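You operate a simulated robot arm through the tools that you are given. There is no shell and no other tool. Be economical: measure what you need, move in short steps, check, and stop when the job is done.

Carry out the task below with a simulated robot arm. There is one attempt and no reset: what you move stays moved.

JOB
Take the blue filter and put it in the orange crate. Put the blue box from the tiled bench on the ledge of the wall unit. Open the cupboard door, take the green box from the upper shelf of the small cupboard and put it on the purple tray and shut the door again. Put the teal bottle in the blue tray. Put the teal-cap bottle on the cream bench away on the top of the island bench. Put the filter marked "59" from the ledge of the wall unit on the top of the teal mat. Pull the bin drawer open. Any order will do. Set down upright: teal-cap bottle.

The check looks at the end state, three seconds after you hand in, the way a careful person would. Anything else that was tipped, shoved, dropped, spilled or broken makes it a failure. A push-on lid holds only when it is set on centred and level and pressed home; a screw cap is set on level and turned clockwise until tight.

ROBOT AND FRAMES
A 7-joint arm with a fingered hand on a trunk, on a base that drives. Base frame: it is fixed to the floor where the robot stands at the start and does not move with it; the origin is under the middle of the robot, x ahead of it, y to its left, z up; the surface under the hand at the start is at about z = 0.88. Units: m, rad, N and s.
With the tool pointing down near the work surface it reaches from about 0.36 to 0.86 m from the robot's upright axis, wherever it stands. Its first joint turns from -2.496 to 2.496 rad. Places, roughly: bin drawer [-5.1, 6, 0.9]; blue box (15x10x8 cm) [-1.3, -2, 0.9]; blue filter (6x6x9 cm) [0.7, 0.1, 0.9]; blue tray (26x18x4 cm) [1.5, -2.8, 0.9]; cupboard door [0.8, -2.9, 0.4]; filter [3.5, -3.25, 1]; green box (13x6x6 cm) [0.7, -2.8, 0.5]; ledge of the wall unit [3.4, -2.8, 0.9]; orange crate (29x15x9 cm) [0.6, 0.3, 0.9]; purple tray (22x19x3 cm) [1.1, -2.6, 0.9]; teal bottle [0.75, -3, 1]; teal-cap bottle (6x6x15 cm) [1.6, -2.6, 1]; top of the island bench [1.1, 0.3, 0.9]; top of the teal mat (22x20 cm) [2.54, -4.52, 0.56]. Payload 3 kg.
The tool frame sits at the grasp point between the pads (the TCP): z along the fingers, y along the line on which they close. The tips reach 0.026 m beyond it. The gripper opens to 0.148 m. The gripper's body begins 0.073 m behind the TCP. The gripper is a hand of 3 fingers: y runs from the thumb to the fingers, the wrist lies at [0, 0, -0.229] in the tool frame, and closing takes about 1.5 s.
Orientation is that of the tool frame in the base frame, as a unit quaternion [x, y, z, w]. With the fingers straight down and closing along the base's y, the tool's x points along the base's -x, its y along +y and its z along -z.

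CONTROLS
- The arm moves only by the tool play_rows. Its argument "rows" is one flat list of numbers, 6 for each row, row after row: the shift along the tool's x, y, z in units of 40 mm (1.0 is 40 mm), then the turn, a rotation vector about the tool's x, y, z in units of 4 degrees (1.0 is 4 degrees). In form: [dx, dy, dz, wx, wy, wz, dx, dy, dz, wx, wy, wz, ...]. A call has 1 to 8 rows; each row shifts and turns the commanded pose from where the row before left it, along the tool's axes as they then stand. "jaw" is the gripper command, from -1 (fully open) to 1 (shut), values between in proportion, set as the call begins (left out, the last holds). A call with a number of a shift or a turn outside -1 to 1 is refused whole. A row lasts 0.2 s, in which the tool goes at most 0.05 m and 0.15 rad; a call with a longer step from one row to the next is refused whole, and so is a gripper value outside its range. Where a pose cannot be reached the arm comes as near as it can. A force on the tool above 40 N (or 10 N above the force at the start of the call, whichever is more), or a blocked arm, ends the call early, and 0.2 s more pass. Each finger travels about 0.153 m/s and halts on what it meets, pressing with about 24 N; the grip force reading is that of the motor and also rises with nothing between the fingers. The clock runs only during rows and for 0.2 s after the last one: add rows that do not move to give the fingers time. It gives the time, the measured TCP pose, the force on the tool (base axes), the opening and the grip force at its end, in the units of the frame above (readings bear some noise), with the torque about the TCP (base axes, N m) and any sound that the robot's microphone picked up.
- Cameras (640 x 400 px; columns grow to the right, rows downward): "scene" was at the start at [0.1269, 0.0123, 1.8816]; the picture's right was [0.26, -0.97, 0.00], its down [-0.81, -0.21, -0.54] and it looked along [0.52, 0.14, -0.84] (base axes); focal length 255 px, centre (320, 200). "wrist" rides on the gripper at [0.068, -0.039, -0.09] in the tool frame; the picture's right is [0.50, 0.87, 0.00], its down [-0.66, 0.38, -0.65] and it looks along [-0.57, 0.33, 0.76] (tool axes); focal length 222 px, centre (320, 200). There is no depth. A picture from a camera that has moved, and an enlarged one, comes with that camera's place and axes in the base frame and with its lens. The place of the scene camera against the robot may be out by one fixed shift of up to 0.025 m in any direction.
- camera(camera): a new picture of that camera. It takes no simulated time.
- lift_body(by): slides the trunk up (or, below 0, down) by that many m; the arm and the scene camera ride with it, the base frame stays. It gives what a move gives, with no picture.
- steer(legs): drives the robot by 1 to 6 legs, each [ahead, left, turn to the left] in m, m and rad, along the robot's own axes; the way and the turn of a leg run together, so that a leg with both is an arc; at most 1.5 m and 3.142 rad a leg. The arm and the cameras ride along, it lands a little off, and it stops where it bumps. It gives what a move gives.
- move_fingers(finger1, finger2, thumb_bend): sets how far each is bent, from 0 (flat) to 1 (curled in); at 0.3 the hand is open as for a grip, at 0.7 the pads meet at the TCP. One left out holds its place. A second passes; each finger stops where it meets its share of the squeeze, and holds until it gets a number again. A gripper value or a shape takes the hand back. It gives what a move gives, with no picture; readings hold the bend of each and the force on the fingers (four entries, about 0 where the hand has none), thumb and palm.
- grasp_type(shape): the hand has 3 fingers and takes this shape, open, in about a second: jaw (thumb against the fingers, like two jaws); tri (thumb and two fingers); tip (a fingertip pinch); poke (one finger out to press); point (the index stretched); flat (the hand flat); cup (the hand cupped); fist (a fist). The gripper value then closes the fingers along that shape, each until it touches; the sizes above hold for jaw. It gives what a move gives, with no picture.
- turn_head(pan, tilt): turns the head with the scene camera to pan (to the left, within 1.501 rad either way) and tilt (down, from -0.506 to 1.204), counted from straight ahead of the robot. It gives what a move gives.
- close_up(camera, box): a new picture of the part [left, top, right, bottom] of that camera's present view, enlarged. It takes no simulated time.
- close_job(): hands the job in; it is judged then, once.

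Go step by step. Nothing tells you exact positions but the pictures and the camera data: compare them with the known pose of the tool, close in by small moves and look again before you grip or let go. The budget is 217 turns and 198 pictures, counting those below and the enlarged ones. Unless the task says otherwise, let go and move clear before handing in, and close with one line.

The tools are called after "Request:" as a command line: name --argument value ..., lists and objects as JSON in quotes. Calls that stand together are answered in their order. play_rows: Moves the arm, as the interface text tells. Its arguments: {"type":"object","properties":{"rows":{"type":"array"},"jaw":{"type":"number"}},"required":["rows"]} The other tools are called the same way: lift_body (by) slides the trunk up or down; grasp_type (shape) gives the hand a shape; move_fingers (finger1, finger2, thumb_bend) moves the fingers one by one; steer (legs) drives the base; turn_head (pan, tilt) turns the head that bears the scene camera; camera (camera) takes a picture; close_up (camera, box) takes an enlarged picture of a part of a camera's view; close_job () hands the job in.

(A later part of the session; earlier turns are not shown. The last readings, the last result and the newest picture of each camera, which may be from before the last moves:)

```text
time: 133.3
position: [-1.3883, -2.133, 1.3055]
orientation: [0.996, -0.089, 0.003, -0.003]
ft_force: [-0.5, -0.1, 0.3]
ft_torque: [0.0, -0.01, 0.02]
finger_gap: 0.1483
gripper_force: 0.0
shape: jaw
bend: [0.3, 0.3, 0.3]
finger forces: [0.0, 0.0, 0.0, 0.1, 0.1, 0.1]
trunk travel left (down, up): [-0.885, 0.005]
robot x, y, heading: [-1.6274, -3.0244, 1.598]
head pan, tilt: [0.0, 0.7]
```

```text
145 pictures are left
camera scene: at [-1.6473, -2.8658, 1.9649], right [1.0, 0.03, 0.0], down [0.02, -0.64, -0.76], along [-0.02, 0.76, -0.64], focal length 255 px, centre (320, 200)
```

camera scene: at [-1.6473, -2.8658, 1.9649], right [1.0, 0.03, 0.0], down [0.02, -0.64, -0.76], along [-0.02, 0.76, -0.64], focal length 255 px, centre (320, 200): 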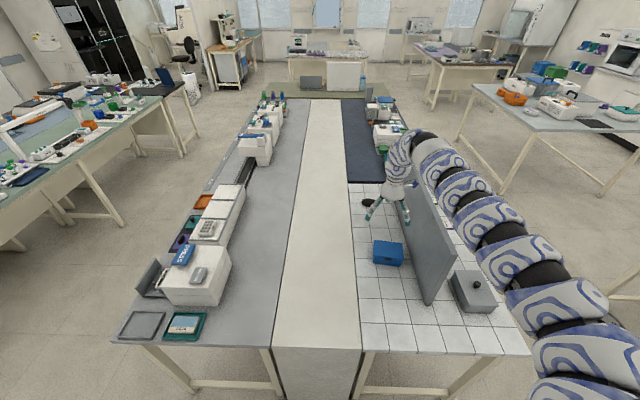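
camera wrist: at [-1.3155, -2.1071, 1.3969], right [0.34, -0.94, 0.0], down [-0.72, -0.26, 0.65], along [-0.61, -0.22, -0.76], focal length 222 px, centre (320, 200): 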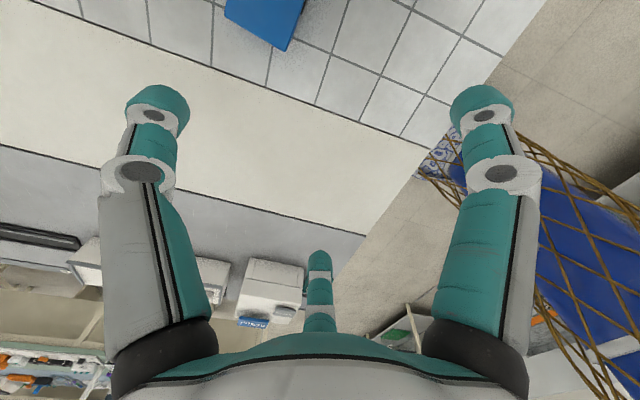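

The arm now lies high above the box side of the board. I'll drive forward 0.1 m and shift the hand over the box.

Request:
steer --legs '[[0.1, 0, 0]]'

Request:
play_rows --rows '[0.5, 0, 0.5, 0, 0, 0.2, 0.5, 0, 0.8, 0, 0, 0, 0.5, 0, 0.8, 0, 0, 0]'

Request:
camera --camera "wrist"

Request:
camera --camera "scene"

```text
time: 134.4
position: [-1.3933, -2.0312, 1.3039]
orientation: [0.996, -0.089, 0.004, -0.002]
ft_force: [0.0, 0.2, -0.6]
ft_torque: [0.01, 0.01, -0.03]
finger_gap: 0.1479
gripper_force: 0.1
shape: jaw
bend: [0.3, 0.3, 0.3]
finger forces: [0.0, 0.0, 0.1, 0.0, 0.0, 0.0]
trunk travel left (down, up): [-0.885, 0.005]
robot x, y, heading: [-1.6239, -2.9251, 1.605]
head pan, tilt: [0.0, 0.7]
```

```text
time: 135.2
position: [-1.3321, -2.0421, 1.2217]
orientation: [0.995, -0.095, 0.005, -0.003]
ft_force: [0.4, -0.6, -0.6]
ft_torque: [0.0, 0.01, -0.02]
finger_gap: 0.148
gripper_force: 0.1
shape: jaw
bend: [0.3, 0.3, 0.3]
finger forces: [0.0, 0.1, 0.0, 0.1, 0.0, 0.1]
trunk travel left (down, up): [-0.885, 0.005]
robot x, y, heading: [-1.6255, -2.9254, 1.606]
head pan, tilt: [0.0, 0.7]
```

```text
144 pictures are left
camera wrist: at [-1.2599, -2.0167, 1.3128], right [0.33, -0.94, 0.0], down [-0.72, -0.25, 0.65], along [-0.61, -0.21, -0.76], focal length 222 px, centre (320, 200)
```

wrist: 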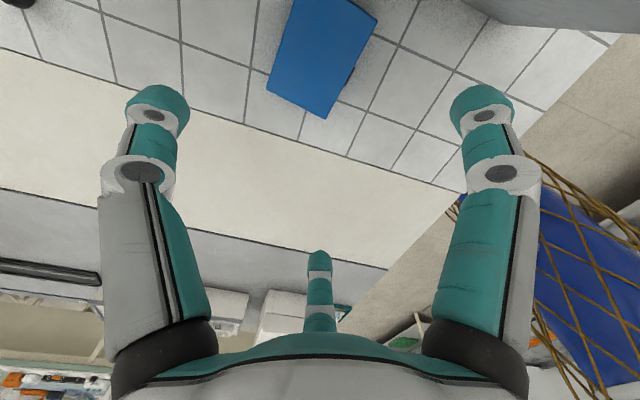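

```text
143 pictures are left
camera scene: at [-1.65, -2.7654, 1.9648], right [1.0, 0.03, 0.0], down [0.02, -0.64, -0.76], along [-0.03, 0.76, -0.64], focal length 255 px, centre (320, 200)
```

scene: 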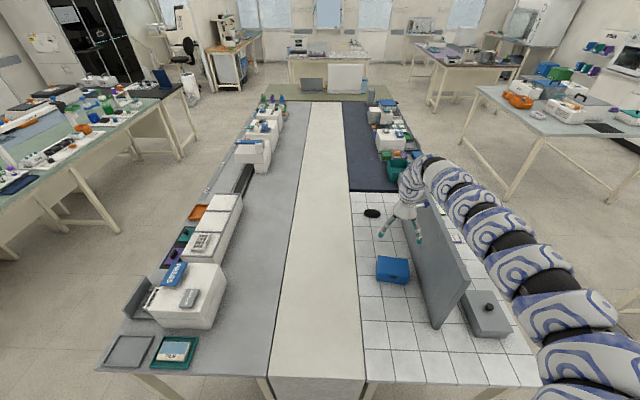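

The arm could come close to the board's edge when lowered. I'll shift the base 0.12 m west and let the hand make up the difference, so the arm slants away from the board.

Request:
steer --legs '[[0, 0.13, 0]]'

Request:
play_rows --rows '[0.8, -0.1, 0, 0, 0, 0, 0.8, -0.1, 0, 0, 0, 0, 0.8, -0.1, 0, 0, 0, 0, 0.8, -0.1, 0, 0, 0, 0, 0.35, -0.1, 0, 0, 0, 0.3]'

Request:
camera --camera "wrist"

Request:
camera --camera "scene"

```text
time: 136.5
position: [-1.4633, -2.0464, 1.2215]
orientation: [0.995, -0.096, 0.005, -0.003]
ft_force: [-0.8, -0.3, -0.6]
ft_torque: [-0.03, -0.01, -0.01]
finger_gap: 0.1479
gripper_force: 0.1
shape: jaw
bend: [0.3, 0.3, 0.3]
finger forces: [0.1, 0.0, 0.0, 0.0, 0.0, 0.0]
trunk travel left (down, up): [-0.885, 0.005]
robot x, y, heading: [-1.7547, -2.9255, 1.603]
head pan, tilt: [0.0, 0.7]
```

```text
time: 137.7
position: [-1.3341, -2.0548, 1.2246]
orientation: [0.995, -0.103, 0.005, -0.003]
ft_force: [-0.1, -0.2, -0.5]
ft_torque: [-0.03, 0.03, -0.04]
finger_gap: 0.1478
gripper_force: 0.1
shape: jaw
bend: [0.3, 0.3, 0.3]
finger forces: [0.1, 0.0, 0.1, 0.1, 0.0, 0.1]
out of reach, approached as far as the arm can: row 4, 5
trunk travel left (down, up): [-0.885, 0.005]
robot x, y, heading: [-1.7528, -2.9269, 1.603]
head pan, tilt: [0.0, 0.7]
```

```text
142 pictures are left
camera wrist: at [-1.2609, -2.0308, 1.3154], right [0.31, -0.95, 0.0], down [-0.72, -0.24, 0.65], along [-0.61, -0.2, -0.76], focal length 222 px, centre (320, 200)
```

wrist: 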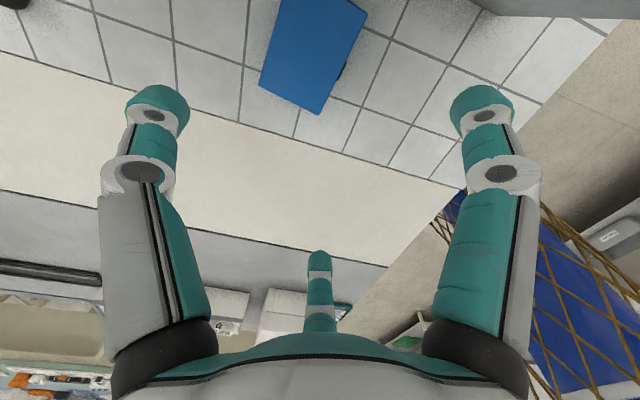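

```text
141 pictures are left
camera scene: at [-1.7791, -2.7696, 1.9649], right [1.0, 0.03, 0.0], down [0.02, -0.64, -0.76], along [-0.02, 0.76, -0.64], focal length 255 px, centre (320, 200)
```

scene: 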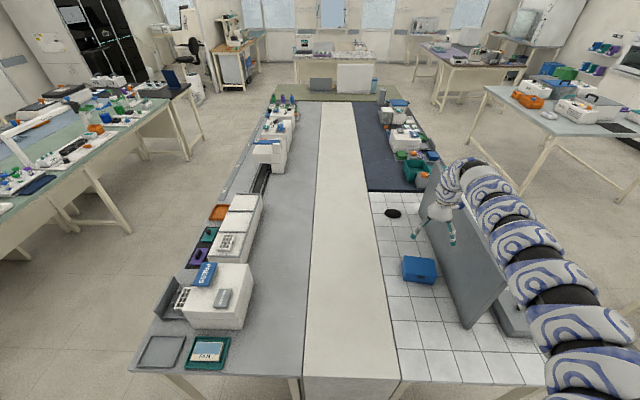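

Request:
steer --legs '[[0.11, 0, 0]]'

Request:
play_rows --rows '[0.3, 0.6, 0.2, 0, 0, -0.7, 0, 0.6, 0.5, 0, 0, 0, 0, 0.6, 0.5, 0, 0, 0, 0, 0, 0.8, 0, 0, 0]'

Request:
camera --camera "wrist"

Request:
camera --camera "scene"

```text
time: 138.9
position: [-1.3369, -1.9435, 1.2221]
orientation: [0.995, -0.103, 0.003, -0.002]
ft_force: [0.9, 0.5, -0.1]
ft_torque: [-0.02, 0.0, -0.01]
finger_gap: 0.1481
gripper_force: 0.0
shape: jaw
bend: [0.3, 0.3, 0.3]
finger forces: [0.1, 0.0, 0.0, 0.0, 0.1, 0.0]
trunk travel left (down, up): [-0.885, 0.005]
robot x, y, heading: [-1.7582, -2.8208, 1.601]
head pan, tilt: [0.0, 0.7]
```

```text
time: 139.9
position: [-1.3363, -1.9457, 1.2247]
orientation: [0.995, -0.103, 0.004, -0.003]
ft_force: [-0.5, 0.7, -0.3]
ft_torque: [0.01, -0.05, 0.0]
finger_gap: 0.148
gripper_force: 0.0
shape: jaw
bend: [0.3, 0.3, 0.3]
finger forces: [0.0, 0.1, 0.0, 0.0, 0.0, 0.1]
out of reach, approached as far as the arm can: row 1, 2, 3, 4
trunk travel left (down, up): [-0.885, 0.005]
robot x, y, heading: [-1.7581, -2.8174, 1.6]
head pan, tilt: [0.0, 0.7]
```

```text
140 pictures are left
camera wrist: at [-1.2638, -1.9211, 1.3156], right [0.31, -0.95, 0.0], down [-0.72, -0.24, 0.65], along [-0.61, -0.2, -0.76], focal length 222 px, centre (320, 200)
```

wrist: 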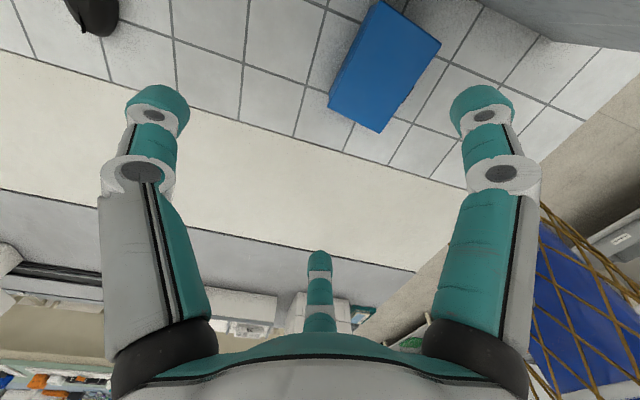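

```text
139 pictures are left
camera scene: at [-1.7823, -2.6595, 1.9649], right [1.0, 0.03, 0.0], down [0.02, -0.64, -0.76], along [-0.02, 0.76, -0.64], focal length 255 px, centre (320, 200)
```

scene: 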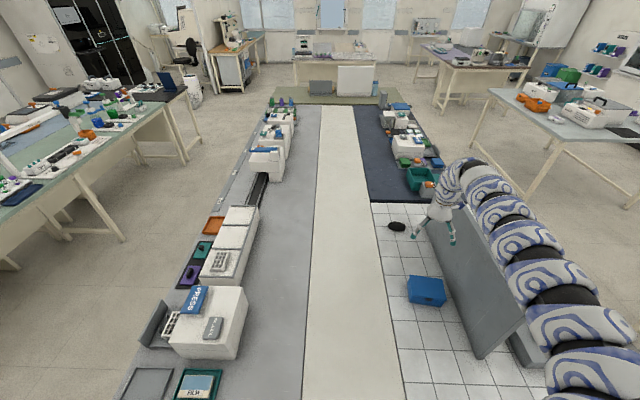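

The vertical hand is jammed by joint limits here. Tilting the wrist about 20° west, about the closing axis, keeps the grip faces true and takes the arm well clear of the board, so I'll back the hand west and tilt it.

Request:
play_rows --rows '[-0.6, 0.1, 0, 0, 0, 0, -0.6, 0.1, 0, 0, 0, 0, -0.6, 0.1, 0, 0, 0, 0, -0.6, 0.1, 0, 0, 0, 0, 0, 0, 0, 0, 1, 0, 0, 0, 0, 0, 1, 0, 0, 0, 0, 0, 1, 0, 0, 0, 0, 0, 1, 0]'

Request:
steer --legs '[[-0.08, -0.1, 0]]'

Request:
camera --camera "wrist"

Request:
camera --camera "scene"

```text
time: 141.7
position: [-1.4328, -1.9461, 1.2248]
orientation: [0.987, -0.078, 0.143, 0.008]
ft_force: [0.8, 0.4, 0.8]
ft_torque: [-0.02, 0.03, 0.01]
finger_gap: 0.1478
gripper_force: 0.0
shape: jaw
bend: [0.3, 0.3, 0.3]
finger forces: [0.0, 0.1, 0.0, 0.0, 0.0, 0.1]
trunk travel left (down, up): [-0.885, 0.005]
robot x, y, heading: [-1.7572, -2.822, 1.6]
head pan, tilt: [0.0, 0.7]
```

```text
time: 143.0
position: [-1.3303, -2.0264, 1.2262]
orientation: [0.987, -0.079, 0.142, 0.008]
ft_force: [1.2, -0.4, -0.8]
ft_torque: [0.03, 0.04, -0.01]
finger_gap: 0.1477
gripper_force: 0.0
shape: jaw
bend: [0.3, 0.3, 0.3]
finger forces: [0.0, 0.0, 0.0, 0.0, 0.1, 0.1]
trunk travel left (down, up): [-0.885, 0.005]
robot x, y, heading: [-1.6535, -2.8966, 1.601]
head pan, tilt: [0.0, 0.7]
```

```text
138 pictures are left
camera wrist: at [-1.2852, -1.9945, 1.3318], right [0.34, -0.93, 0.13], down [-0.86, -0.25, 0.44], along [-0.38, -0.26, -0.89], focal length 222 px, centre (320, 200)
```

wrist: 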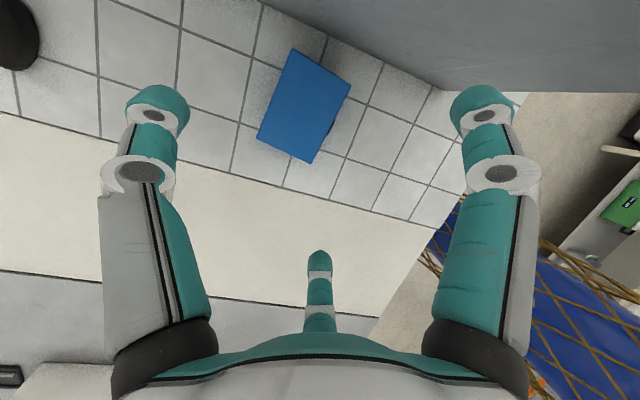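

```text
137 pictures are left
camera scene: at [-1.679, -2.74, 1.965], right [1.0, 0.03, 0.0], down [0.02, -0.64, -0.77], along [-0.02, 0.77, -0.64], focal length 255 px, centre (320, 200)
```

scene: 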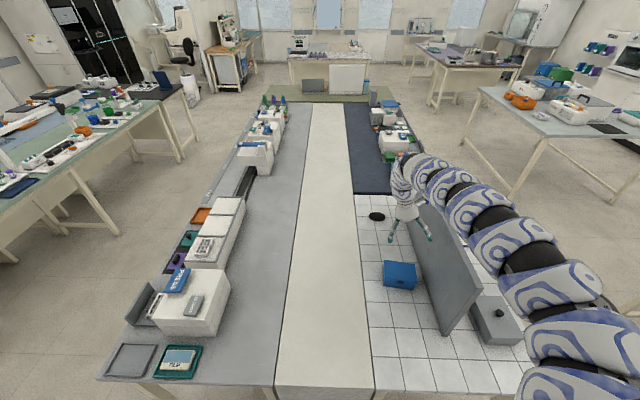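

Request:
play_rows --rows '[-0.144, -0.01, 0.876, 0, 0, 0, -0.144, -0.01, 0.876, 0, 0, 0, -0.144, -0.01, 0.876, 0, 0, 0, -0.144, -0.01, 0.876, 0, 0, 0]'

Request:
camera --camera "wrist"

Request:
camera --camera "scene"

```text
time: 144.0
position: [-1.3132, -2.024, 1.0852]
orientation: [0.987, -0.079, 0.143, 0.007]
ft_force: [0.2, 0.2, -0.3]
ft_torque: [0.01, 0.03, 0.03]
finger_gap: 0.1479
gripper_force: 0.1
shape: jaw
bend: [0.3, 0.3, 0.3]
finger forces: [0.0, 0.0, 0.0, 0.0, 0.0, 0.0]
trunk travel left (down, up): [-0.885, 0.005]
robot x, y, heading: [-1.6565, -2.8981, 1.601]
head pan, tilt: [0.0, 0.7]
```

```text
136 pictures are left
camera wrist: at [-1.269, -1.9934, 1.1916], right [0.34, -0.93, 0.13], down [-0.86, -0.25, 0.44], along [-0.38, -0.26, -0.89], focal length 222 px, centre (320, 200)
```

wrist: 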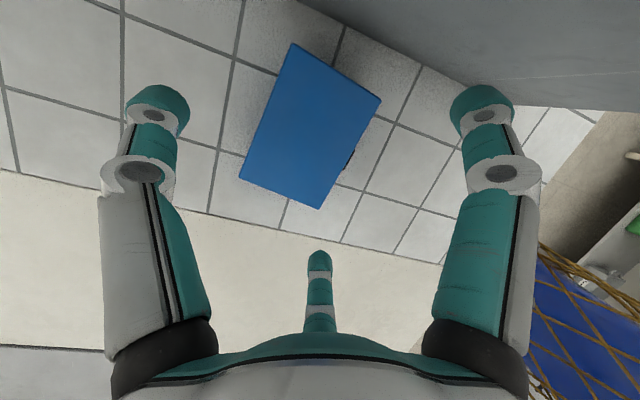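

```text
135 pictures are left
camera scene: at [-1.6806, -2.7381, 1.9648], right [1.0, 0.03, 0.0], down [0.02, -0.64, -0.76], along [-0.02, 0.76, -0.64], focal length 255 px, centre (320, 200)
```

scene: 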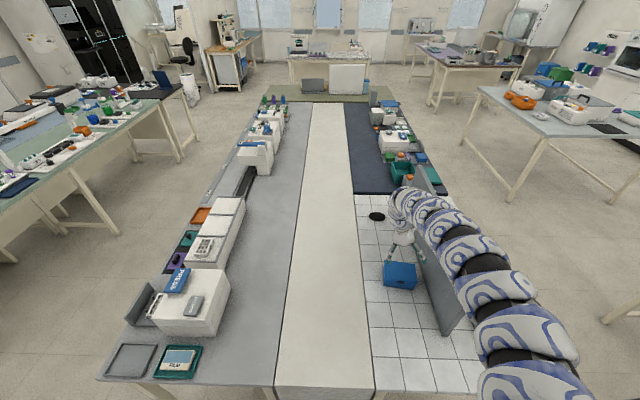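

The reach is fine now, and the board's face is at about x −1.18. I'll close slightly and centre the opening on the box as I go down, then check.

Request:
play_rows --rows '[-0.17, 0.2, 0.6, 0, 0.2, 0, -0.17, 0.2, 0.6, 0, 0.2, 0, 0, 0, 0, 0, 0, 0]' --jaw -0.8

Request:
camera --camera "wrist"

```text
time: 144.8
position: [-1.3142, -2.0419, 1.0342]
orientation: [0.984, -0.079, 0.156, 0.009]
ft_force: [-0.4, -0.8, -0.4]
ft_torque: [-0.02, 0.0, 0.01]
finger_gap: 0.1332
gripper_force: 0.0
shape: jaw
bend: [0.25, 0.25, 0.33]
finger forces: [0.0, 0.1, 0.0, 0.0, 0.0, 0.1]
trunk travel left (down, up): [-0.885, 0.005]
robot x, y, heading: [-1.6536, -2.9015, 1.601]
head pan, tilt: [0.0, 0.7]
```

```text
134 pictures are left
camera wrist: at [-1.2733, -2.0097, 1.1416], right [0.33, -0.93, 0.15], down [-0.88, -0.25, 0.42], along [-0.35, -0.27, -0.9], focal length 222 px, centre (320, 200)
```

wrist: 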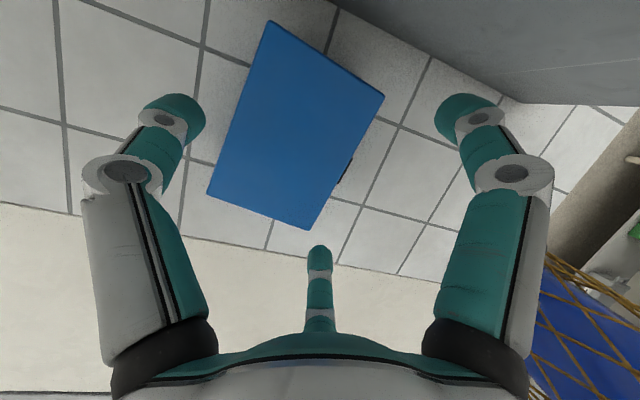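

Request:
play_rows --rows '[-0.21, 0, 0.8, 0, 0, 0, -0.21, 0, 0.8, 0, 0, 0, -0.21, 0, 0.8, 0, 0, 0]'

Request:
camera --camera "wrist"

Request:
close_up --camera "scene" --box '[340, 150, 540, 350]'

```text
time: 145.3
position: [-1.3049, -2.0319, 0.9954]
orientation: [0.985, -0.086, 0.15, 0.001]
ft_force: [0.1, -0.8, 12.5]
ft_torque: [-0.42, 0.94, 0.0]
finger_gap: 0.1333
gripper_force: 0.1
shape: jaw
bend: [0.25, 0.22, 0.33]
finger forces: [0.0, 13.1, 0.0, 0.0, 0.0, 0.1]
out of reach, approached as far as the arm can: row 2
trunk travel left (down, up): [-0.885, 0.005]
robot x, y, heading: [-1.6567, -2.8984, 1.599]
head pan, tilt: [0.0, 0.7]
stopped in row 2: the force on the tool passed its limit at 51 N (the readings are from after the stop); the commanded pose is now the measured one
```

```text
133 pictures are left
camera wrist: at [-1.2621, -2.0022, 1.103], right [0.32, -0.94, 0.13], down [-0.87, -0.24, 0.42], along [-0.36, -0.25, -0.9], focal length 222 px, centre (320, 200)
```

wrist: 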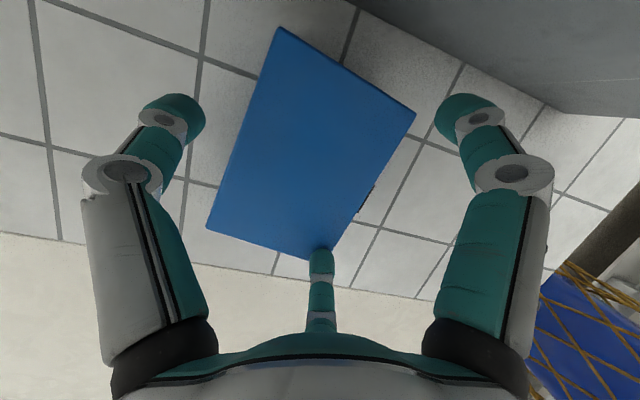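

```text
2.00 times, centred on (440, 250) of scene
camera zoom: at [-1.6817, -2.7395, 1.9651], right [1.0, 0.03, 0.0], down [0.02, -0.64, -0.77], along [-0.02, 0.76, -0.64], focal length 511 px, centre (80, 100)
```

zoom: 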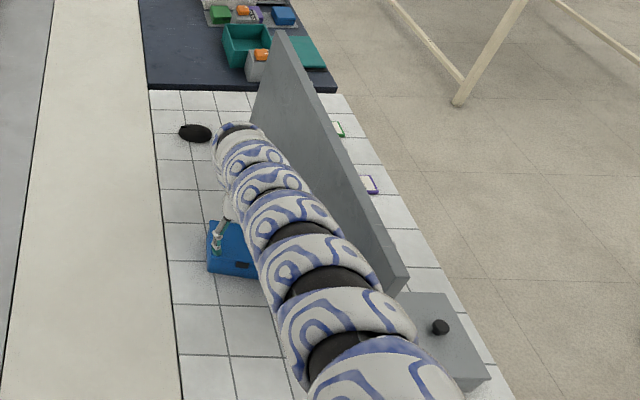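

One finger met the box's corner, so the hand needs to sit further south. I'll lift, open fully and move the base closer for better reach, then re-centre.

Request:
play_rows --rows '[0.2, 0, -0.9, 0, 0, 0, 0.2, 0, -0.9, 0, 0, 0, 0, 0, 0, 0, 0, 0]' --jaw -1

Request:
steer --legs '[[0.07, 0, 0]]'

Request:
play_rows --rows '[0, 0.7, 0, 0, 0, 0, 0, 0.7, 0, 0, 0, 0, 0, 0.7, 0, 0, 0, 0]'

Request:
camera --camera "wrist"

```text
time: 146.1
position: [-1.3114, -2.0333, 1.0674]
orientation: [0.985, -0.085, 0.15, 0.003]
ft_force: [-1.0, 0.4, -1.1]
ft_torque: [-0.02, 0.03, 0.01]
finger_gap: 0.1477
gripper_force: 0.1
shape: jaw
bend: [0.3, 0.3, 0.3]
finger forces: [0.0, 0.0, 0.0, 0.0, 0.0, 0.0]
trunk travel left (down, up): [-0.885, 0.005]
robot x, y, heading: [-1.6577, -2.8987, 1.607]
head pan, tilt: [0.0, 0.7]
```

```text
time: 147.2
position: [-1.3142, -1.9618, 1.0669]
orientation: [0.985, -0.084, 0.15, 0.003]
ft_force: [0.6, 1.9, 0.0]
ft_torque: [-0.04, 0.0, -0.04]
finger_gap: 0.1477
gripper_force: 0.1
shape: jaw
bend: [0.3, 0.3, 0.3]
finger forces: [0.1, 0.1, 0.0, 0.0, 0.1, 0.1]
trunk travel left (down, up): [-0.885, 0.005]
robot x, y, heading: [-1.6555, -2.829, 1.596]
head pan, tilt: [0.0, 0.7]
```

```text
time: 147.9
position: [-1.3274, -2.0439, 1.0679]
orientation: [0.985, -0.086, 0.149, 0.002]
ft_force: [0.8, 0.0, 0.8]
ft_torque: [0.01, 0.02, 0.0]
finger_gap: 0.1479
gripper_force: 0.0
shape: jaw
bend: [0.3, 0.3, 0.3]
finger forces: [0.0, 0.1, 0.0, 0.1, 0.0, 0.0]
trunk travel left (down, up): [-0.885, 0.005]
robot x, y, heading: [-1.6614, -2.8275, 1.604]
head pan, tilt: [0.0, 0.7]
```

```text
131 pictures are left
camera wrist: at [-1.2844, -2.0145, 1.1751], right [0.33, -0.94, 0.13], down [-0.87, -0.24, 0.42], along [-0.37, -0.25, -0.9], focal length 222 px, centre (320, 200)
```

wrist: 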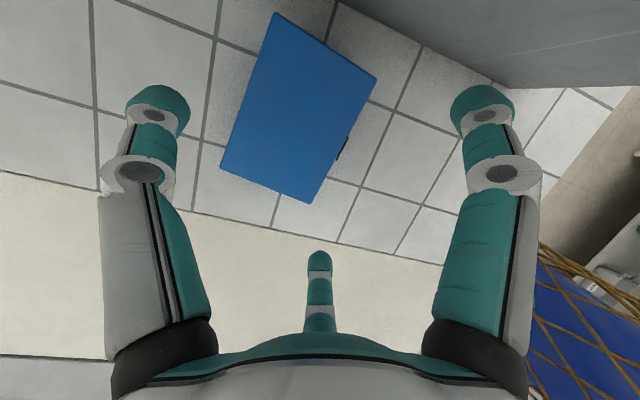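

Request:
play_rows --rows '[-0.1, 0.18, 0.6, 0, 0, 0, -0.1, 0, 0.7, 0, 0, 0, -0.1, 0, 0.7, 0, 0, 0, -0.1, 0, 0.6, 0, 0, 0, -0.1, 0, 0.6, 0, 0, 0]'

Request:
camera --camera "wrist"

```text
time: 149.2
position: [-1.3113, -2.0531, 0.9397]
orientation: [0.985, -0.086, 0.151, 0.001]
ft_force: [-1.2, 1.4, 6.6]
ft_torque: [0.32, 0.14, 0.21]
finger_gap: 0.1481
gripper_force: 0.2
shape: jaw
bend: [0.3, 0.28, 0.28]
finger forces: [0.0, 3.1, 0.1, 0.1, 6.1, 0.0]
trunk travel left (down, up): [-0.885, 0.005]
robot x, y, heading: [-1.6582, -2.8328, 1.602]
head pan, tilt: [0.0, 0.7]
```

```text
130 pictures are left
camera wrist: at [-1.2683, -2.0216, 1.0466], right [0.32, -0.94, 0.13], down [-0.87, -0.25, 0.42], along [-0.36, -0.25, -0.9], focal length 222 px, centre (320, 200)
```

wrist: 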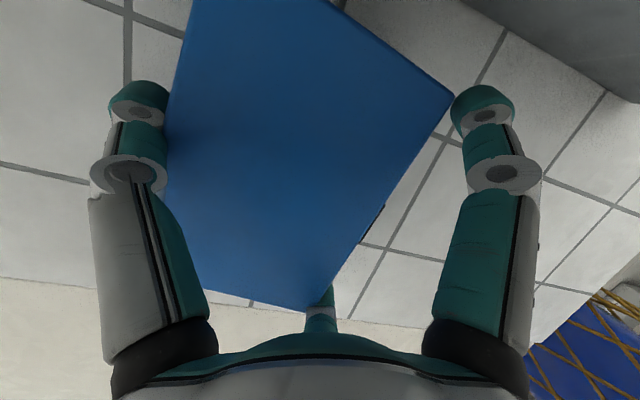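

The fingers straddle the box. I'll close on it.

Request:
play_rows --rows '[0, 0, 0, 0, 0, 0, 0, 0, 0, 0, 0, 0, 0, 0, 0, 0, 0, 0, 0, 0, 0, 0, 0, 0, 0, 0, 0, 0, 0, 0]' --jaw 1

Request:
camera --camera "wrist"

```text
time: 150.3
position: [-1.3115, -2.0537, 0.938]
orientation: [0.985, -0.086, 0.151, 0.001]
ft_force: [1.8, 0.7, 3.5]
ft_torque: [-0.18, -0.22, 0.1]
finger_gap: 0.0996
gripper_force: 24.8
shape: jaw
bend: [0.36, 0.32, 0.49]
finger forces: [21.7, 25.7, 0.0, 0.1, 48.0, 0.0]
trunk travel left (down, up): [-0.885, 0.005]
robot x, y, heading: [-1.659, -2.8305, 1.606]
head pan, tilt: [0.0, 0.7]
```

```text
129 pictures are left
camera wrist: at [-1.2681, -2.022, 1.0452], right [0.32, -0.94, 0.13], down [-0.87, -0.24, 0.42], along [-0.36, -0.25, -0.9], focal length 222 px, centre (320, 200)
```

wrist: 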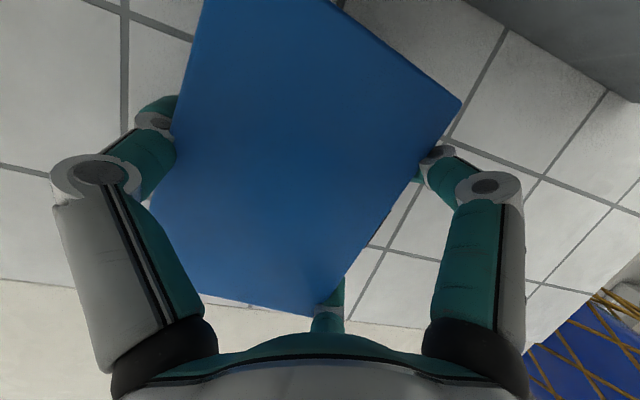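

It's gripped at 0.0996 m, which matches the box. I'll lift it straight up.

Request:
play_rows --rows '[0.27, -0.02, -0.88, 0, 0, 0, 0.27, -0.02, -0.88, 0, 0, 0, 0.27, -0.02, -0.88, 0, 0, 0, 0.27, -0.02, -0.88, 0, 0, 0, 0.27, -0.02, -0.88, 0, 0, 0, 0.27, -0.02, -0.88, 0, 0, 0, 0.27, -0.02, -0.88, 0, 0, 0, 0.27, -0.02, -0.88, 0, 0, 0]'

Request:
camera --camera "wrist"

Request:
camera --camera "scene"

```text
time: 152.2
position: [-1.3079, -2.0214, 1.1859]
orientation: [0.985, -0.084, 0.151, 0.003]
ft_force: [-0.3, -0.4, -1.7]
ft_torque: [-0.02, 0.04, 0.03]
finger_gap: 0.0951
gripper_force: 24.2
shape: jaw
bend: [0.39, 0.34, 0.51]
finger forces: [23.1, 19.5, 0.0, 0.0, 42.6, 0.0]
out of reach, approached as far as the arm can: row 5, 6, 7, 8
trunk travel left (down, up): [-0.885, 0.005]
robot x, y, heading: [-1.6592, -2.8273, 1.6]
head pan, tilt: [0.0, 0.7]
```

```text
128 pictures are left
camera wrist: at [-1.2642, -1.9905, 1.2941], right [0.32, -0.94, 0.13], down [-0.87, -0.24, 0.42], along [-0.36, -0.25, -0.9], focal length 222 px, centre (320, 200)
```

wrist: 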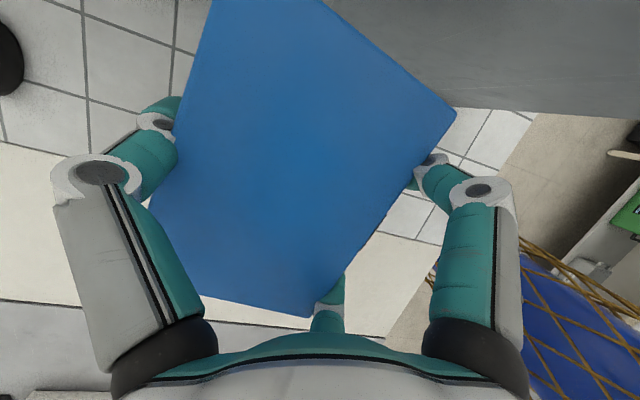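

```text
127 pictures are left
camera scene: at [-1.6846, -2.6668, 1.9648], right [1.0, 0.03, 0.0], down [0.02, -0.64, -0.76], along [-0.02, 0.76, -0.64], focal length 255 px, centre (320, 200)
```

scene: 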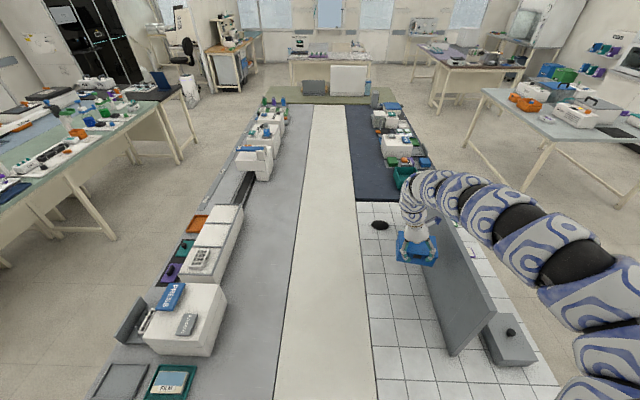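

The box is lifted. I'll move it west, away from the board, and raise it higher.

Request:
play_rows --rows '[-0.71, 0.14, -0.3, 0, 0, 0, -0.71, 0.14, -0.5, 0, 0, 0, -0.71, 0.14, -0.61, 0, 0, 0, -0.71, 0.14, -0.7, 0, 0, 0, -0.71, 0.14, -0.7, 0, 0, 0]'

Request:
play_rows --rows '[-0.71, 0.14, -0.61, 0, 0, 0, -0.71, 0.14, -0.61, 0, 0, 0, -0.71, 0.14, -0.61, 0, 0, 0, -0.71, 0.14, -0.61, 0, 0, 0, -0.71, 0.14, -0.61, 0, 0, 0]'

Request:
camera --camera "scene"

```text
time: 153.3
position: [-1.4797, -2.0021, 1.2465]
orientation: [0.985, -0.085, 0.152, 0.004]
ft_force: [0.6, 0.1, -1.5]
ft_torque: [-0.03, -0.02, -0.03]
finger_gap: 0.0948
gripper_force: 24.0
shape: jaw
bend: [0.39, 0.34, 0.51]
finger forces: [23.3, 19.5, 0.1, 0.0, 42.5, 0.0]
out of reach, approached as far as the arm can: row 1, 2, 3, 4
trunk travel left (down, up): [-0.885, 0.005]
robot x, y, heading: [-1.6601, -2.828, 1.602]
head pan, tilt: [0.0, 0.7]
```

```text
time: 154.6
position: [-1.6545, -2.0026, 1.319]
orientation: [0.985, -0.085, 0.15, 0.003]
ft_force: [-0.9, 0.6, -1.3]
ft_torque: [-0.03, 0.01, -0.01]
finger_gap: 0.0941
gripper_force: 23.8
shape: jaw
bend: [0.4, 0.34, 0.51]
finger forces: [23.2, 19.5, 0.1, 0.0, 42.5, 0.1]
trunk travel left (down, up): [-0.885, 0.005]
robot x, y, heading: [-1.6599, -2.8249, 1.603]
head pan, tilt: [0.0, 0.7]
```

```text
126 pictures are left
camera scene: at [-1.6855, -2.6675, 1.9648], right [1.0, 0.03, 0.0], down [0.02, -0.64, -0.76], along [-0.02, 0.76, -0.64], focal length 255 px, centre (320, 200)
```

scene: 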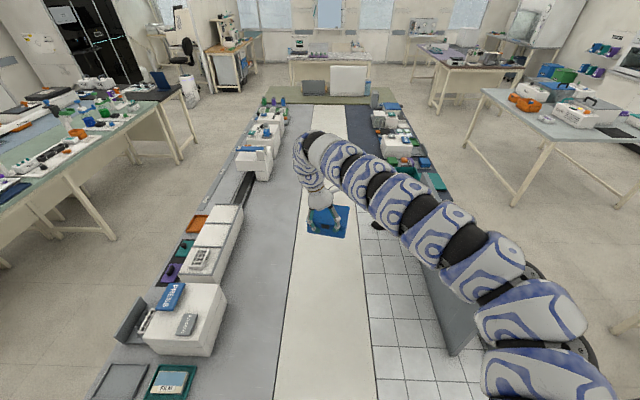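

Request:
play_rows --rows '[0.19, 0.66, -0.22, 0, 0, 0, 0.19, 0.66, -0.22, 0, 0, 0, 0.19, 0.66, -0.22, 0, 0, 0]'

Request:
steer --legs '[[-0.21, 0.05, 0], [0, 0, -1.6]]'

Request:
turn_head --pan 0 --tilt 0.6

Request:
camera --camera "scene"

```text
time: 155.3
position: [-1.6531, -2.0321, 1.3289]
orientation: [0.985, -0.085, 0.151, 0.001]
ft_force: [0.5, 0.1, -2.2]
ft_torque: [-0.01, 0.03, -0.01]
finger_gap: 0.0938
gripper_force: 24.0
shape: jaw
bend: [0.4, 0.35, 0.51]
finger forces: [23.0, 19.5, 0.0, 0.1, 42.4, 0.0]
out of reach, approached as far as the arm can: row 2, 3
trunk travel left (down, up): [-0.885, 0.005]
robot x, y, heading: [-1.6549, -2.8283, 1.599]
head pan, tilt: [0.0, 0.7]
```

```text
time: 160.9
position: [-0.9053, -3.0559, 1.3297]
orientation: [-0.631, 0.761, -0.104, -0.108]
ft_force: [0.2, 0.1, -1.3]
ft_torque: [0.04, 0.02, -0.04]
finger_gap: 0.0936
gripper_force: 24.4
shape: jaw
bend: [0.4, 0.35, 0.52]
finger forces: [22.0, 18.0, 0.0, 0.0, 39.9, 0.0]
trunk travel left (down, up): [-0.885, 0.005]
robot x, y, heading: [-1.7051, -3.0365, 0.014]
head pan, tilt: [0.0, 0.7]
```

```text
time: 161.5
position: [-0.9061, -3.0561, 1.3287]
orientation: [-0.631, 0.761, -0.104, -0.109]
ft_force: [0.3, -0.3, -2.0]
ft_torque: [-0.02, 0.09, -0.01]
finger_gap: 0.0935
gripper_force: 24.3
shape: jaw
bend: [0.4, 0.35, 0.52]
finger forces: [21.9, 18.0, 0.1, 0.0, 39.9, 0.1]
trunk travel left (down, up): [-0.885, 0.005]
robot x, y, heading: [-1.7033, -3.0398, 0.015]
head pan, tilt: [0.0, 0.6]
```

```text
125 pictures are left
camera scene: at [-1.5533, -3.0421, 1.9734], right [0.02, -1.0, 0.0], down [-0.57, -0.01, -0.82], along [0.82, 0.01, -0.57], focal length 255 px, centre (320, 200)
```

scene: 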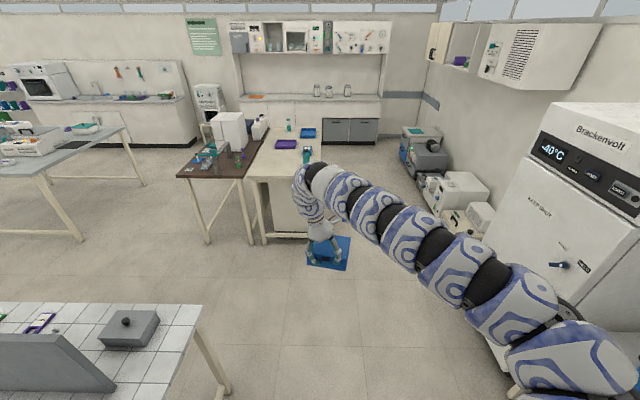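

The way east is clear, with the wall unit straight ahead. I'll drive around the cream bench's south side toward it.

Request:
steer --legs '[[1.15, 0, 0], [0.1, -0.42, 0], [1.4, 0, 0], [0.9, 0, 0]]'

Request:
camera --camera "scene"

```text
time: 180.5
position: [2.636, -3.3361, 1.3288]
orientation: [-0.642, 0.752, -0.104, -0.107]
ft_force: [0.2, 0.1, -2.1]
ft_torque: [0.01, 0.04, 0.02]
finger_gap: 0.0929
gripper_force: 23.7
shape: jaw
bend: [0.4, 0.35, 0.52]
finger forces: [22.4, 18.2, 0.0, 0.0, 40.5, 0.1]
trunk travel left (down, up): [-0.885, 0.005]
robot x, y, heading: [1.8372, -3.3462, 0.053]
head pan, tilt: [0.0, 0.6]
```

```text
124 pictures are left
camera scene: at [1.9877, -3.3421, 1.9734], right [0.05, -1.0, 0.0], down [-0.56, -0.03, -0.82], along [0.82, 0.04, -0.57], focal length 255 px, centre (320, 200)
```

scene: 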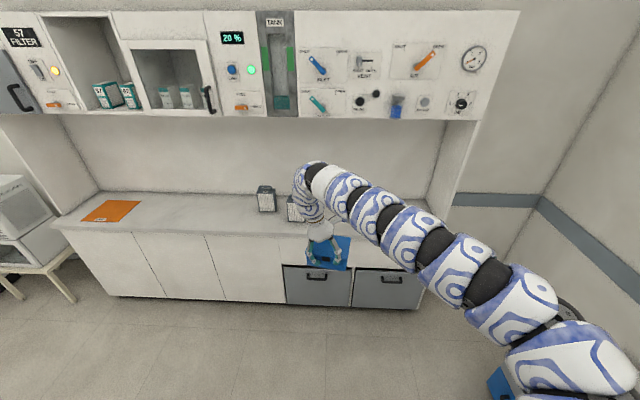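

The counter ledge has free space between the orange mat and the jars, around y −2.5. I'll move forward, strafe left and lower the trunk before going under the wall cabinets.

Request:
close_up --camera "scene" --box '[220, 160, 380, 260]'

Request:
steer --legs '[[0.4, 0, -0.053], [0, 0.83, 0]]'

Request:
lift_body --by -0.25

Request:
camera --camera "scene"

Request:
camera --camera "wrist"

```text
4.00 times, centred on (300, 210) of scene
camera zoom: at [1.9877, -3.3421, 1.9734], right [0.05, -1.0, 0.0], down [-0.56, -0.03, -0.82], along [0.82, 0.04, -0.57], focal length 1021 px, centre (400, 160)
```

zoom: 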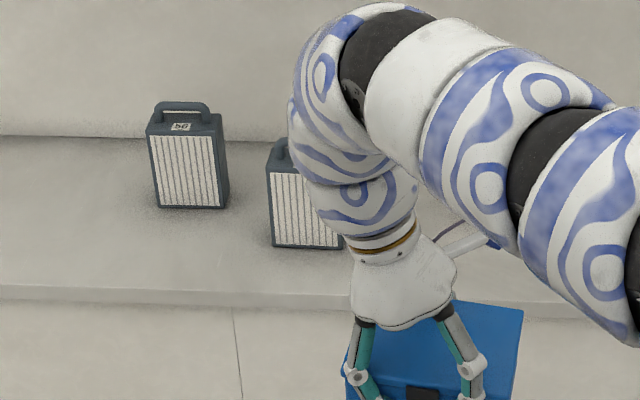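

```text
time: 187.0
position: [3.0423, -2.5402, 1.3281]
orientation: [-0.621, 0.769, -0.102, -0.11]
ft_force: [-0.3, 0.1, -1.7]
ft_torque: [0.01, 0.04, 0.0]
finger_gap: 0.0928
gripper_force: 24.2
shape: jaw
bend: [0.4, 0.35, 0.52]
finger forces: [22.5, 18.2, 0.0, 0.0, 40.6, 0.0]
trunk travel left (down, up): [-0.885, 0.005]
robot x, y, heading: [2.2491, -2.5041, -0.009]
head pan, tilt: [0.0, 0.6]
```

```text
time: 189.6
position: [3.0421, -2.5387, 1.0786]
orientation: [-0.621, 0.769, -0.102, -0.11]
ft_force: [0.1, 0.4, -1.4]
ft_torque: [-0.04, 0.05, 0.0]
finger_gap: 0.0926
gripper_force: 24.5
shape: jaw
bend: [0.4, 0.35, 0.52]
finger forces: [22.4, 18.2, 0.0, 0.0, 40.7, 0.1]
trunk travel left (down, up): [-0.635, 0.255]
robot x, y, heading: [2.2463, -2.5012, -0.012]
head pan, tilt: [0.0, 0.6]
```

```text
122 pictures are left
camera scene: at [2.3945, -2.5105, 1.7235], right [-0.01, -1.0, 0.0], down [-0.57, 0.0, -0.82], along [0.82, -0.01, -0.57], focal length 255 px, centre (320, 200)
```

scene: 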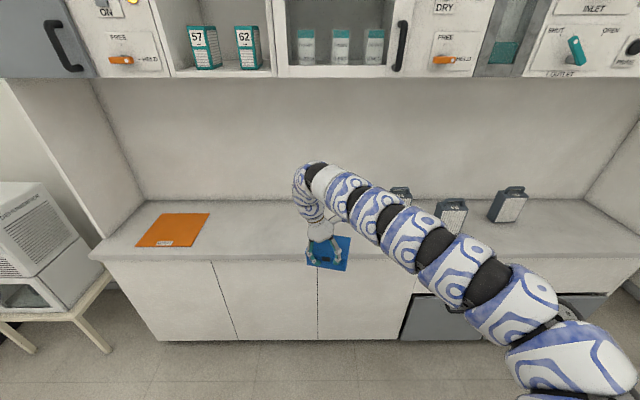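

```text
121 pictures are left
camera wrist: at [3.07, -2.5835, 1.1861], right [-0.95, -0.29, 0.13], down [-0.21, 0.88, 0.42], along [-0.24, 0.37, -0.9], focal length 222 px, centre (320, 200)
```

wrist: 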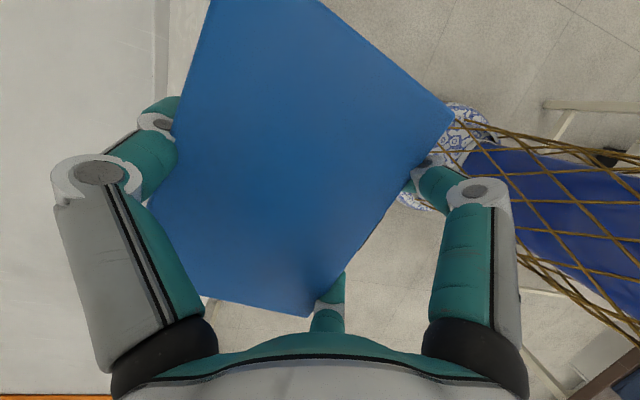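

Request:
steer --legs '[[0.33, 0, 0.01]]'

Request:
lift_body --by -0.09

Request:
close_up --camera "scene" --box '[220, 140, 460, 290]'

Request:
camera --camera "wrist"

```text
time: 191.8
position: [3.3745, -2.5303, 1.0781]
orientation: [-0.625, 0.766, -0.102, -0.11]
ft_force: [0.4, 0.8, -1.2]
ft_torque: [0.01, 0.06, 0.02]
finger_gap: 0.0926
gripper_force: 23.9
shape: jaw
bend: [0.4, 0.35, 0.52]
finger forces: [22.6, 18.3, 0.0, 0.0, 40.7, 0.0]
trunk travel left (down, up): [-0.635, 0.255]
robot x, y, heading: [2.5779, -2.5033, 0.005]
head pan, tilt: [0.0, 0.6]
```

```text
time: 193.0
position: [3.3742, -2.5302, 0.9896]
orientation: [-0.625, 0.766, -0.104, -0.11]
ft_force: [-0.1, -0.6, -2.2]
ft_torque: [0.0, 0.04, 0.01]
finger_gap: 0.0927
gripper_force: 23.7
shape: jaw
bend: [0.4, 0.35, 0.52]
finger forces: [22.6, 18.3, 0.0, 0.0, 40.8, 0.0]
trunk travel left (down, up): [-0.545, 0.345]
robot x, y, heading: [2.579, -2.5022, 0.004]
head pan, tilt: [0.0, 0.6]
```

```text
2.67 times, centred on (340, 215) of scene
camera zoom: at [2.7261, -2.5091, 1.6335], right [0.0, -1.0, 0.0], down [-0.57, 0.0, -0.83], along [0.82, 0.0, -0.57], focal length 681 px, centre (267, 160)
```

zoom: 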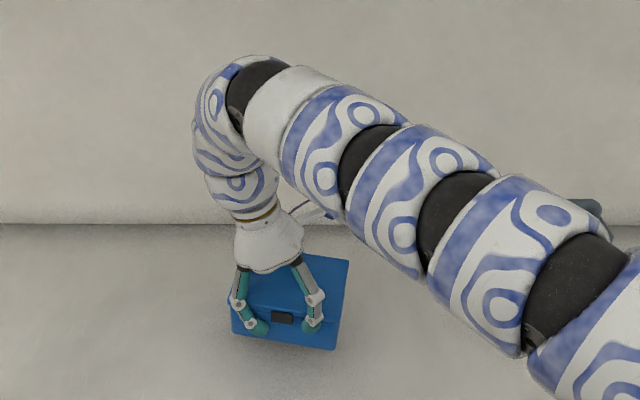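

```text
119 pictures are left
camera wrist: at [3.4024, -2.5748, 1.0962], right [-0.95, -0.3, 0.13], down [-0.22, 0.88, 0.42], along [-0.24, 0.37, -0.9], focal length 222 px, centre (320, 200)
```

wrist: 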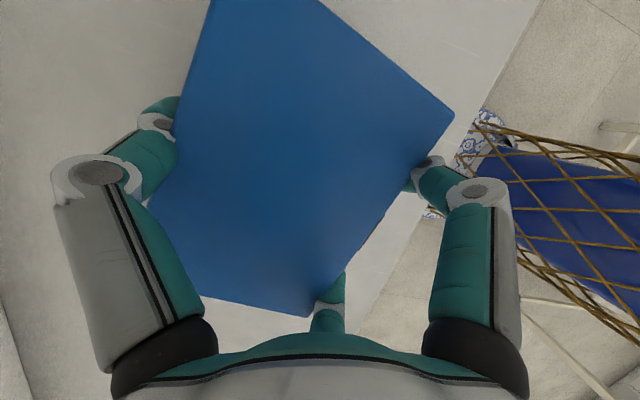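

Request:
play_rows --rows '[-0.055, 0.004, 0.18, 0, 0, 0, -0.055, 0.004, 0.18, 0, 0, 0, -0.055, 0.004, 0.18, 0, 0, 0, -0.045, 0.003, 0.14, 0, 0, 0]'

```text
time: 194.0
position: [3.3742, -2.531, 0.9591]
orientation: [-0.626, 0.765, -0.104, -0.109]
ft_force: [-0.5, -0.2, -2.1]
ft_torque: [0.02, 0.06, -0.01]
finger_gap: 0.0929
gripper_force: 23.7
shape: jaw
bend: [0.4, 0.35, 0.52]
finger forces: [22.6, 18.3, 0.1, 0.0, 41.0, 0.1]
trunk travel left (down, up): [-0.545, 0.345]
robot x, y, heading: [2.5795, -2.5024, 0.001]
head pan, tilt: [0.0, 0.6]
```

Request:
play_rows --rows '[-0.04, 0.003, 0.12, 0, 0, 0, -0.04, 0.003, 0.12, 0, 0, 0, -0.04, 0.003, 0.12, 0, 0, 0, -0.04, 0.003, 0.12, 0, 0, 0, -0.04, 0.003, 0.12, 0, 0, 0]'

Request:
close_up --camera "scene" --box '[260, 200, 380, 290]'

```text
time: 195.2
position: [3.3748, -2.5311, 0.9371]
orientation: [-0.626, 0.765, -0.106, -0.107]
ft_force: [4.3, 1.5, 29.0]
ft_torque: [0.15, 0.61, -0.16]
finger_gap: 0.0929
gripper_force: 24.2
shape: jaw
bend: [0.39, 0.35, 0.51]
finger forces: [22.7, 17.6, 0.0, 0.0, 46.0, 0.0]
trunk travel left (down, up): [-0.545, 0.345]
robot x, y, heading: [2.5813, -2.5044, 0.006]
head pan, tilt: [0.0, 0.6]
```

```text
4.44 times, centred on (320, 245) of scene
camera zoom: at [2.7243, -2.5089, 1.6344], right [0.0, -1.0, 0.0], down [-0.56, 0.0, -0.83], along [0.83, 0.0, -0.56], focal length 1135 px, centre (320, 0)
```

zoom: 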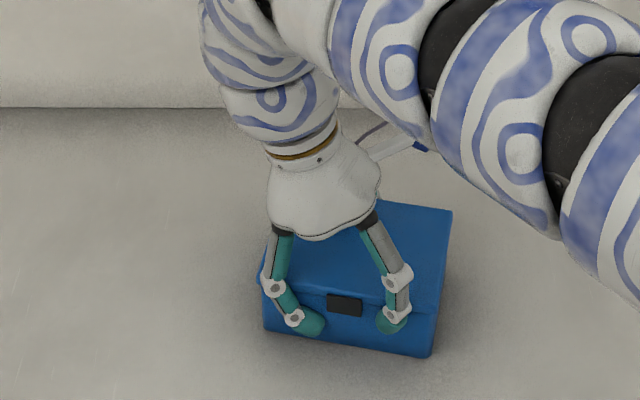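

The box rests on the ledge. I'll ease off and open.

Request:
play_rows --rows '[0.02, 0, -0.05, 0, 0, 0, 0, 0, 0, 0, 0, 0]'

Request:
play_rows --rows '[0, 0, 0, 0, 0, 0, 0, 0, 0, 0, 0, 0, 0, 0, 0, 0, 0, 0, 0, 0, 0, 0, 0, 0]' --jaw -1

Request:
camera --camera "wrist"

```text
time: 195.8
position: [3.3736, -2.5284, 0.9379]
orientation: [-0.626, 0.765, -0.103, -0.108]
ft_force: [7.2, 0.8, 20.9]
ft_torque: [0.05, 0.26, -0.04]
finger_gap: 0.0931
gripper_force: 24.2
shape: jaw
bend: [0.78, 0.35, 0.51]
finger forces: [21.9, 16.5, 0.0, 0.1, 45.6, 0.0]
trunk travel left (down, up): [-0.545, 0.345]
robot x, y, heading: [2.5787, -2.5062, 0.004]
head pan, tilt: [0.0, 0.6]
```

```text
time: 196.8
position: [3.3746, -2.5299, 0.9371]
orientation: [-0.626, 0.765, -0.103, -0.109]
ft_force: [0.0, -0.1, 0.8]
ft_torque: [-0.03, -0.11, 0.06]
finger_gap: 0.1481
gripper_force: 0.0
shape: jaw
bend: [0.3, 0.3, 0.29]
finger forces: [0.2, 1.7, 0.0, 0.0, 2.4, 0.0]
trunk travel left (down, up): [-0.545, 0.345]
robot x, y, heading: [2.5775, -2.5035, 0.002]
head pan, tilt: [0.0, 0.6]
```

```text
117 pictures are left
camera wrist: at [3.4021, -2.5745, 1.0446], right [-0.95, -0.3, 0.13], down [-0.22, 0.88, 0.42], along [-0.24, 0.37, -0.9], focal length 222 px, centre (320, 200)
```

wrist: 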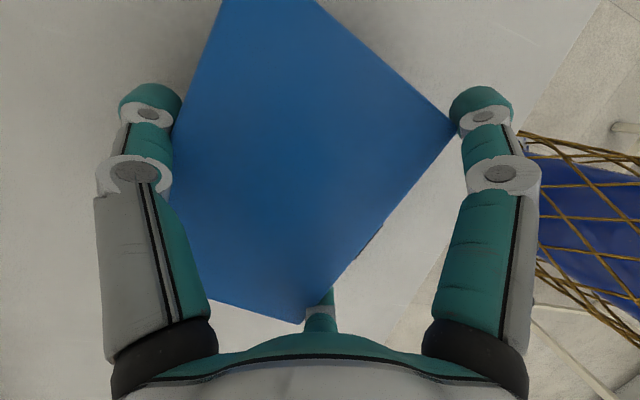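

Request:
play_rows --rows '[0.13, -0.01, -0.44, 0, 0, 0, 0.25, -0.02, -0.8, 0, 0, 0, 0.25, -0.02, -0.8, 0, 0, 0, 0.25, -0.02, -0.8, 0, 0, 0]'

Request:
steer --legs '[[-0.3, 0, 0]]'

Request:
turn_head --pan -0.3 --tilt 0.5

Request:
camera --camera "scene"

```text
time: 197.8
position: [3.3762, -2.5295, 1.0557]
orientation: [-0.626, 0.765, -0.104, -0.11]
ft_force: [-0.1, 0.5, -0.4]
ft_torque: [-0.01, 0.01, -0.02]
finger_gap: 0.1479
gripper_force: 0.1
shape: jaw
bend: [0.3, 0.3, 0.3]
finger forces: [0.0, 0.0, 0.1, 0.0, 0.0, 0.1]
trunk travel left (down, up): [-0.545, 0.345]
robot x, y, heading: [2.5802, -2.5027, 0.001]
head pan, tilt: [0.0, 0.6]
```

```text
time: 199.8
position: [3.0782, -2.532, 1.0557]
orientation: [-0.626, 0.766, -0.102, -0.109]
ft_force: [-0.4, 0.6, -0.7]
ft_torque: [0.02, 0.0, 0.0]
finger_gap: 0.1483
gripper_force: 0.0
shape: jaw
bend: [0.3, 0.3, 0.3]
finger forces: [0.1, 0.1, 0.1, 0.1, 0.1, 0.0]
trunk travel left (down, up): [-0.545, 0.345]
robot x, y, heading: [2.2824, -2.506, 0.001]
head pan, tilt: [0.0, 0.6]
```

```text
time: 200.7
position: [3.0779, -2.5311, 1.056]
orientation: [-0.626, 0.765, -0.103, -0.109]
ft_force: [1.2, -0.2, -1.2]
ft_torque: [-0.01, -0.01, 0.01]
finger_gap: 0.1477
gripper_force: 0.1
shape: jaw
bend: [0.3, 0.3, 0.3]
finger forces: [0.1, 0.0, 0.1, 0.1, 0.0, 0.1]
trunk travel left (down, up): [-0.545, 0.345]
robot x, y, heading: [2.2835, -2.5031, -0.001]
head pan, tilt: [-0.3, 0.499]
```

```text
116 pictures are left
camera scene: at [2.4274, -2.5372, 1.6426], right [-0.29, -0.96, 0.0], down [-0.46, 0.14, -0.88], along [0.84, -0.26, -0.48], focal length 255 px, centre (320, 200)
```

scene: 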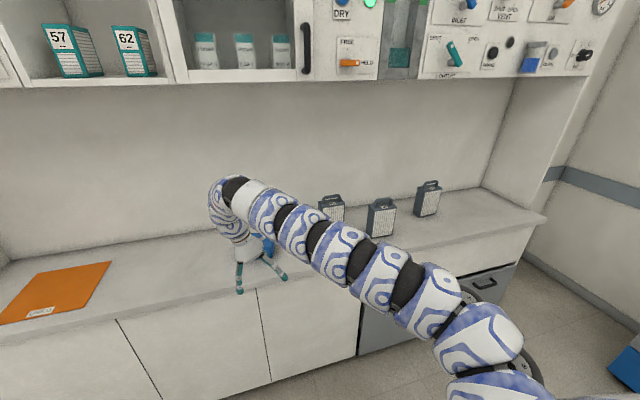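

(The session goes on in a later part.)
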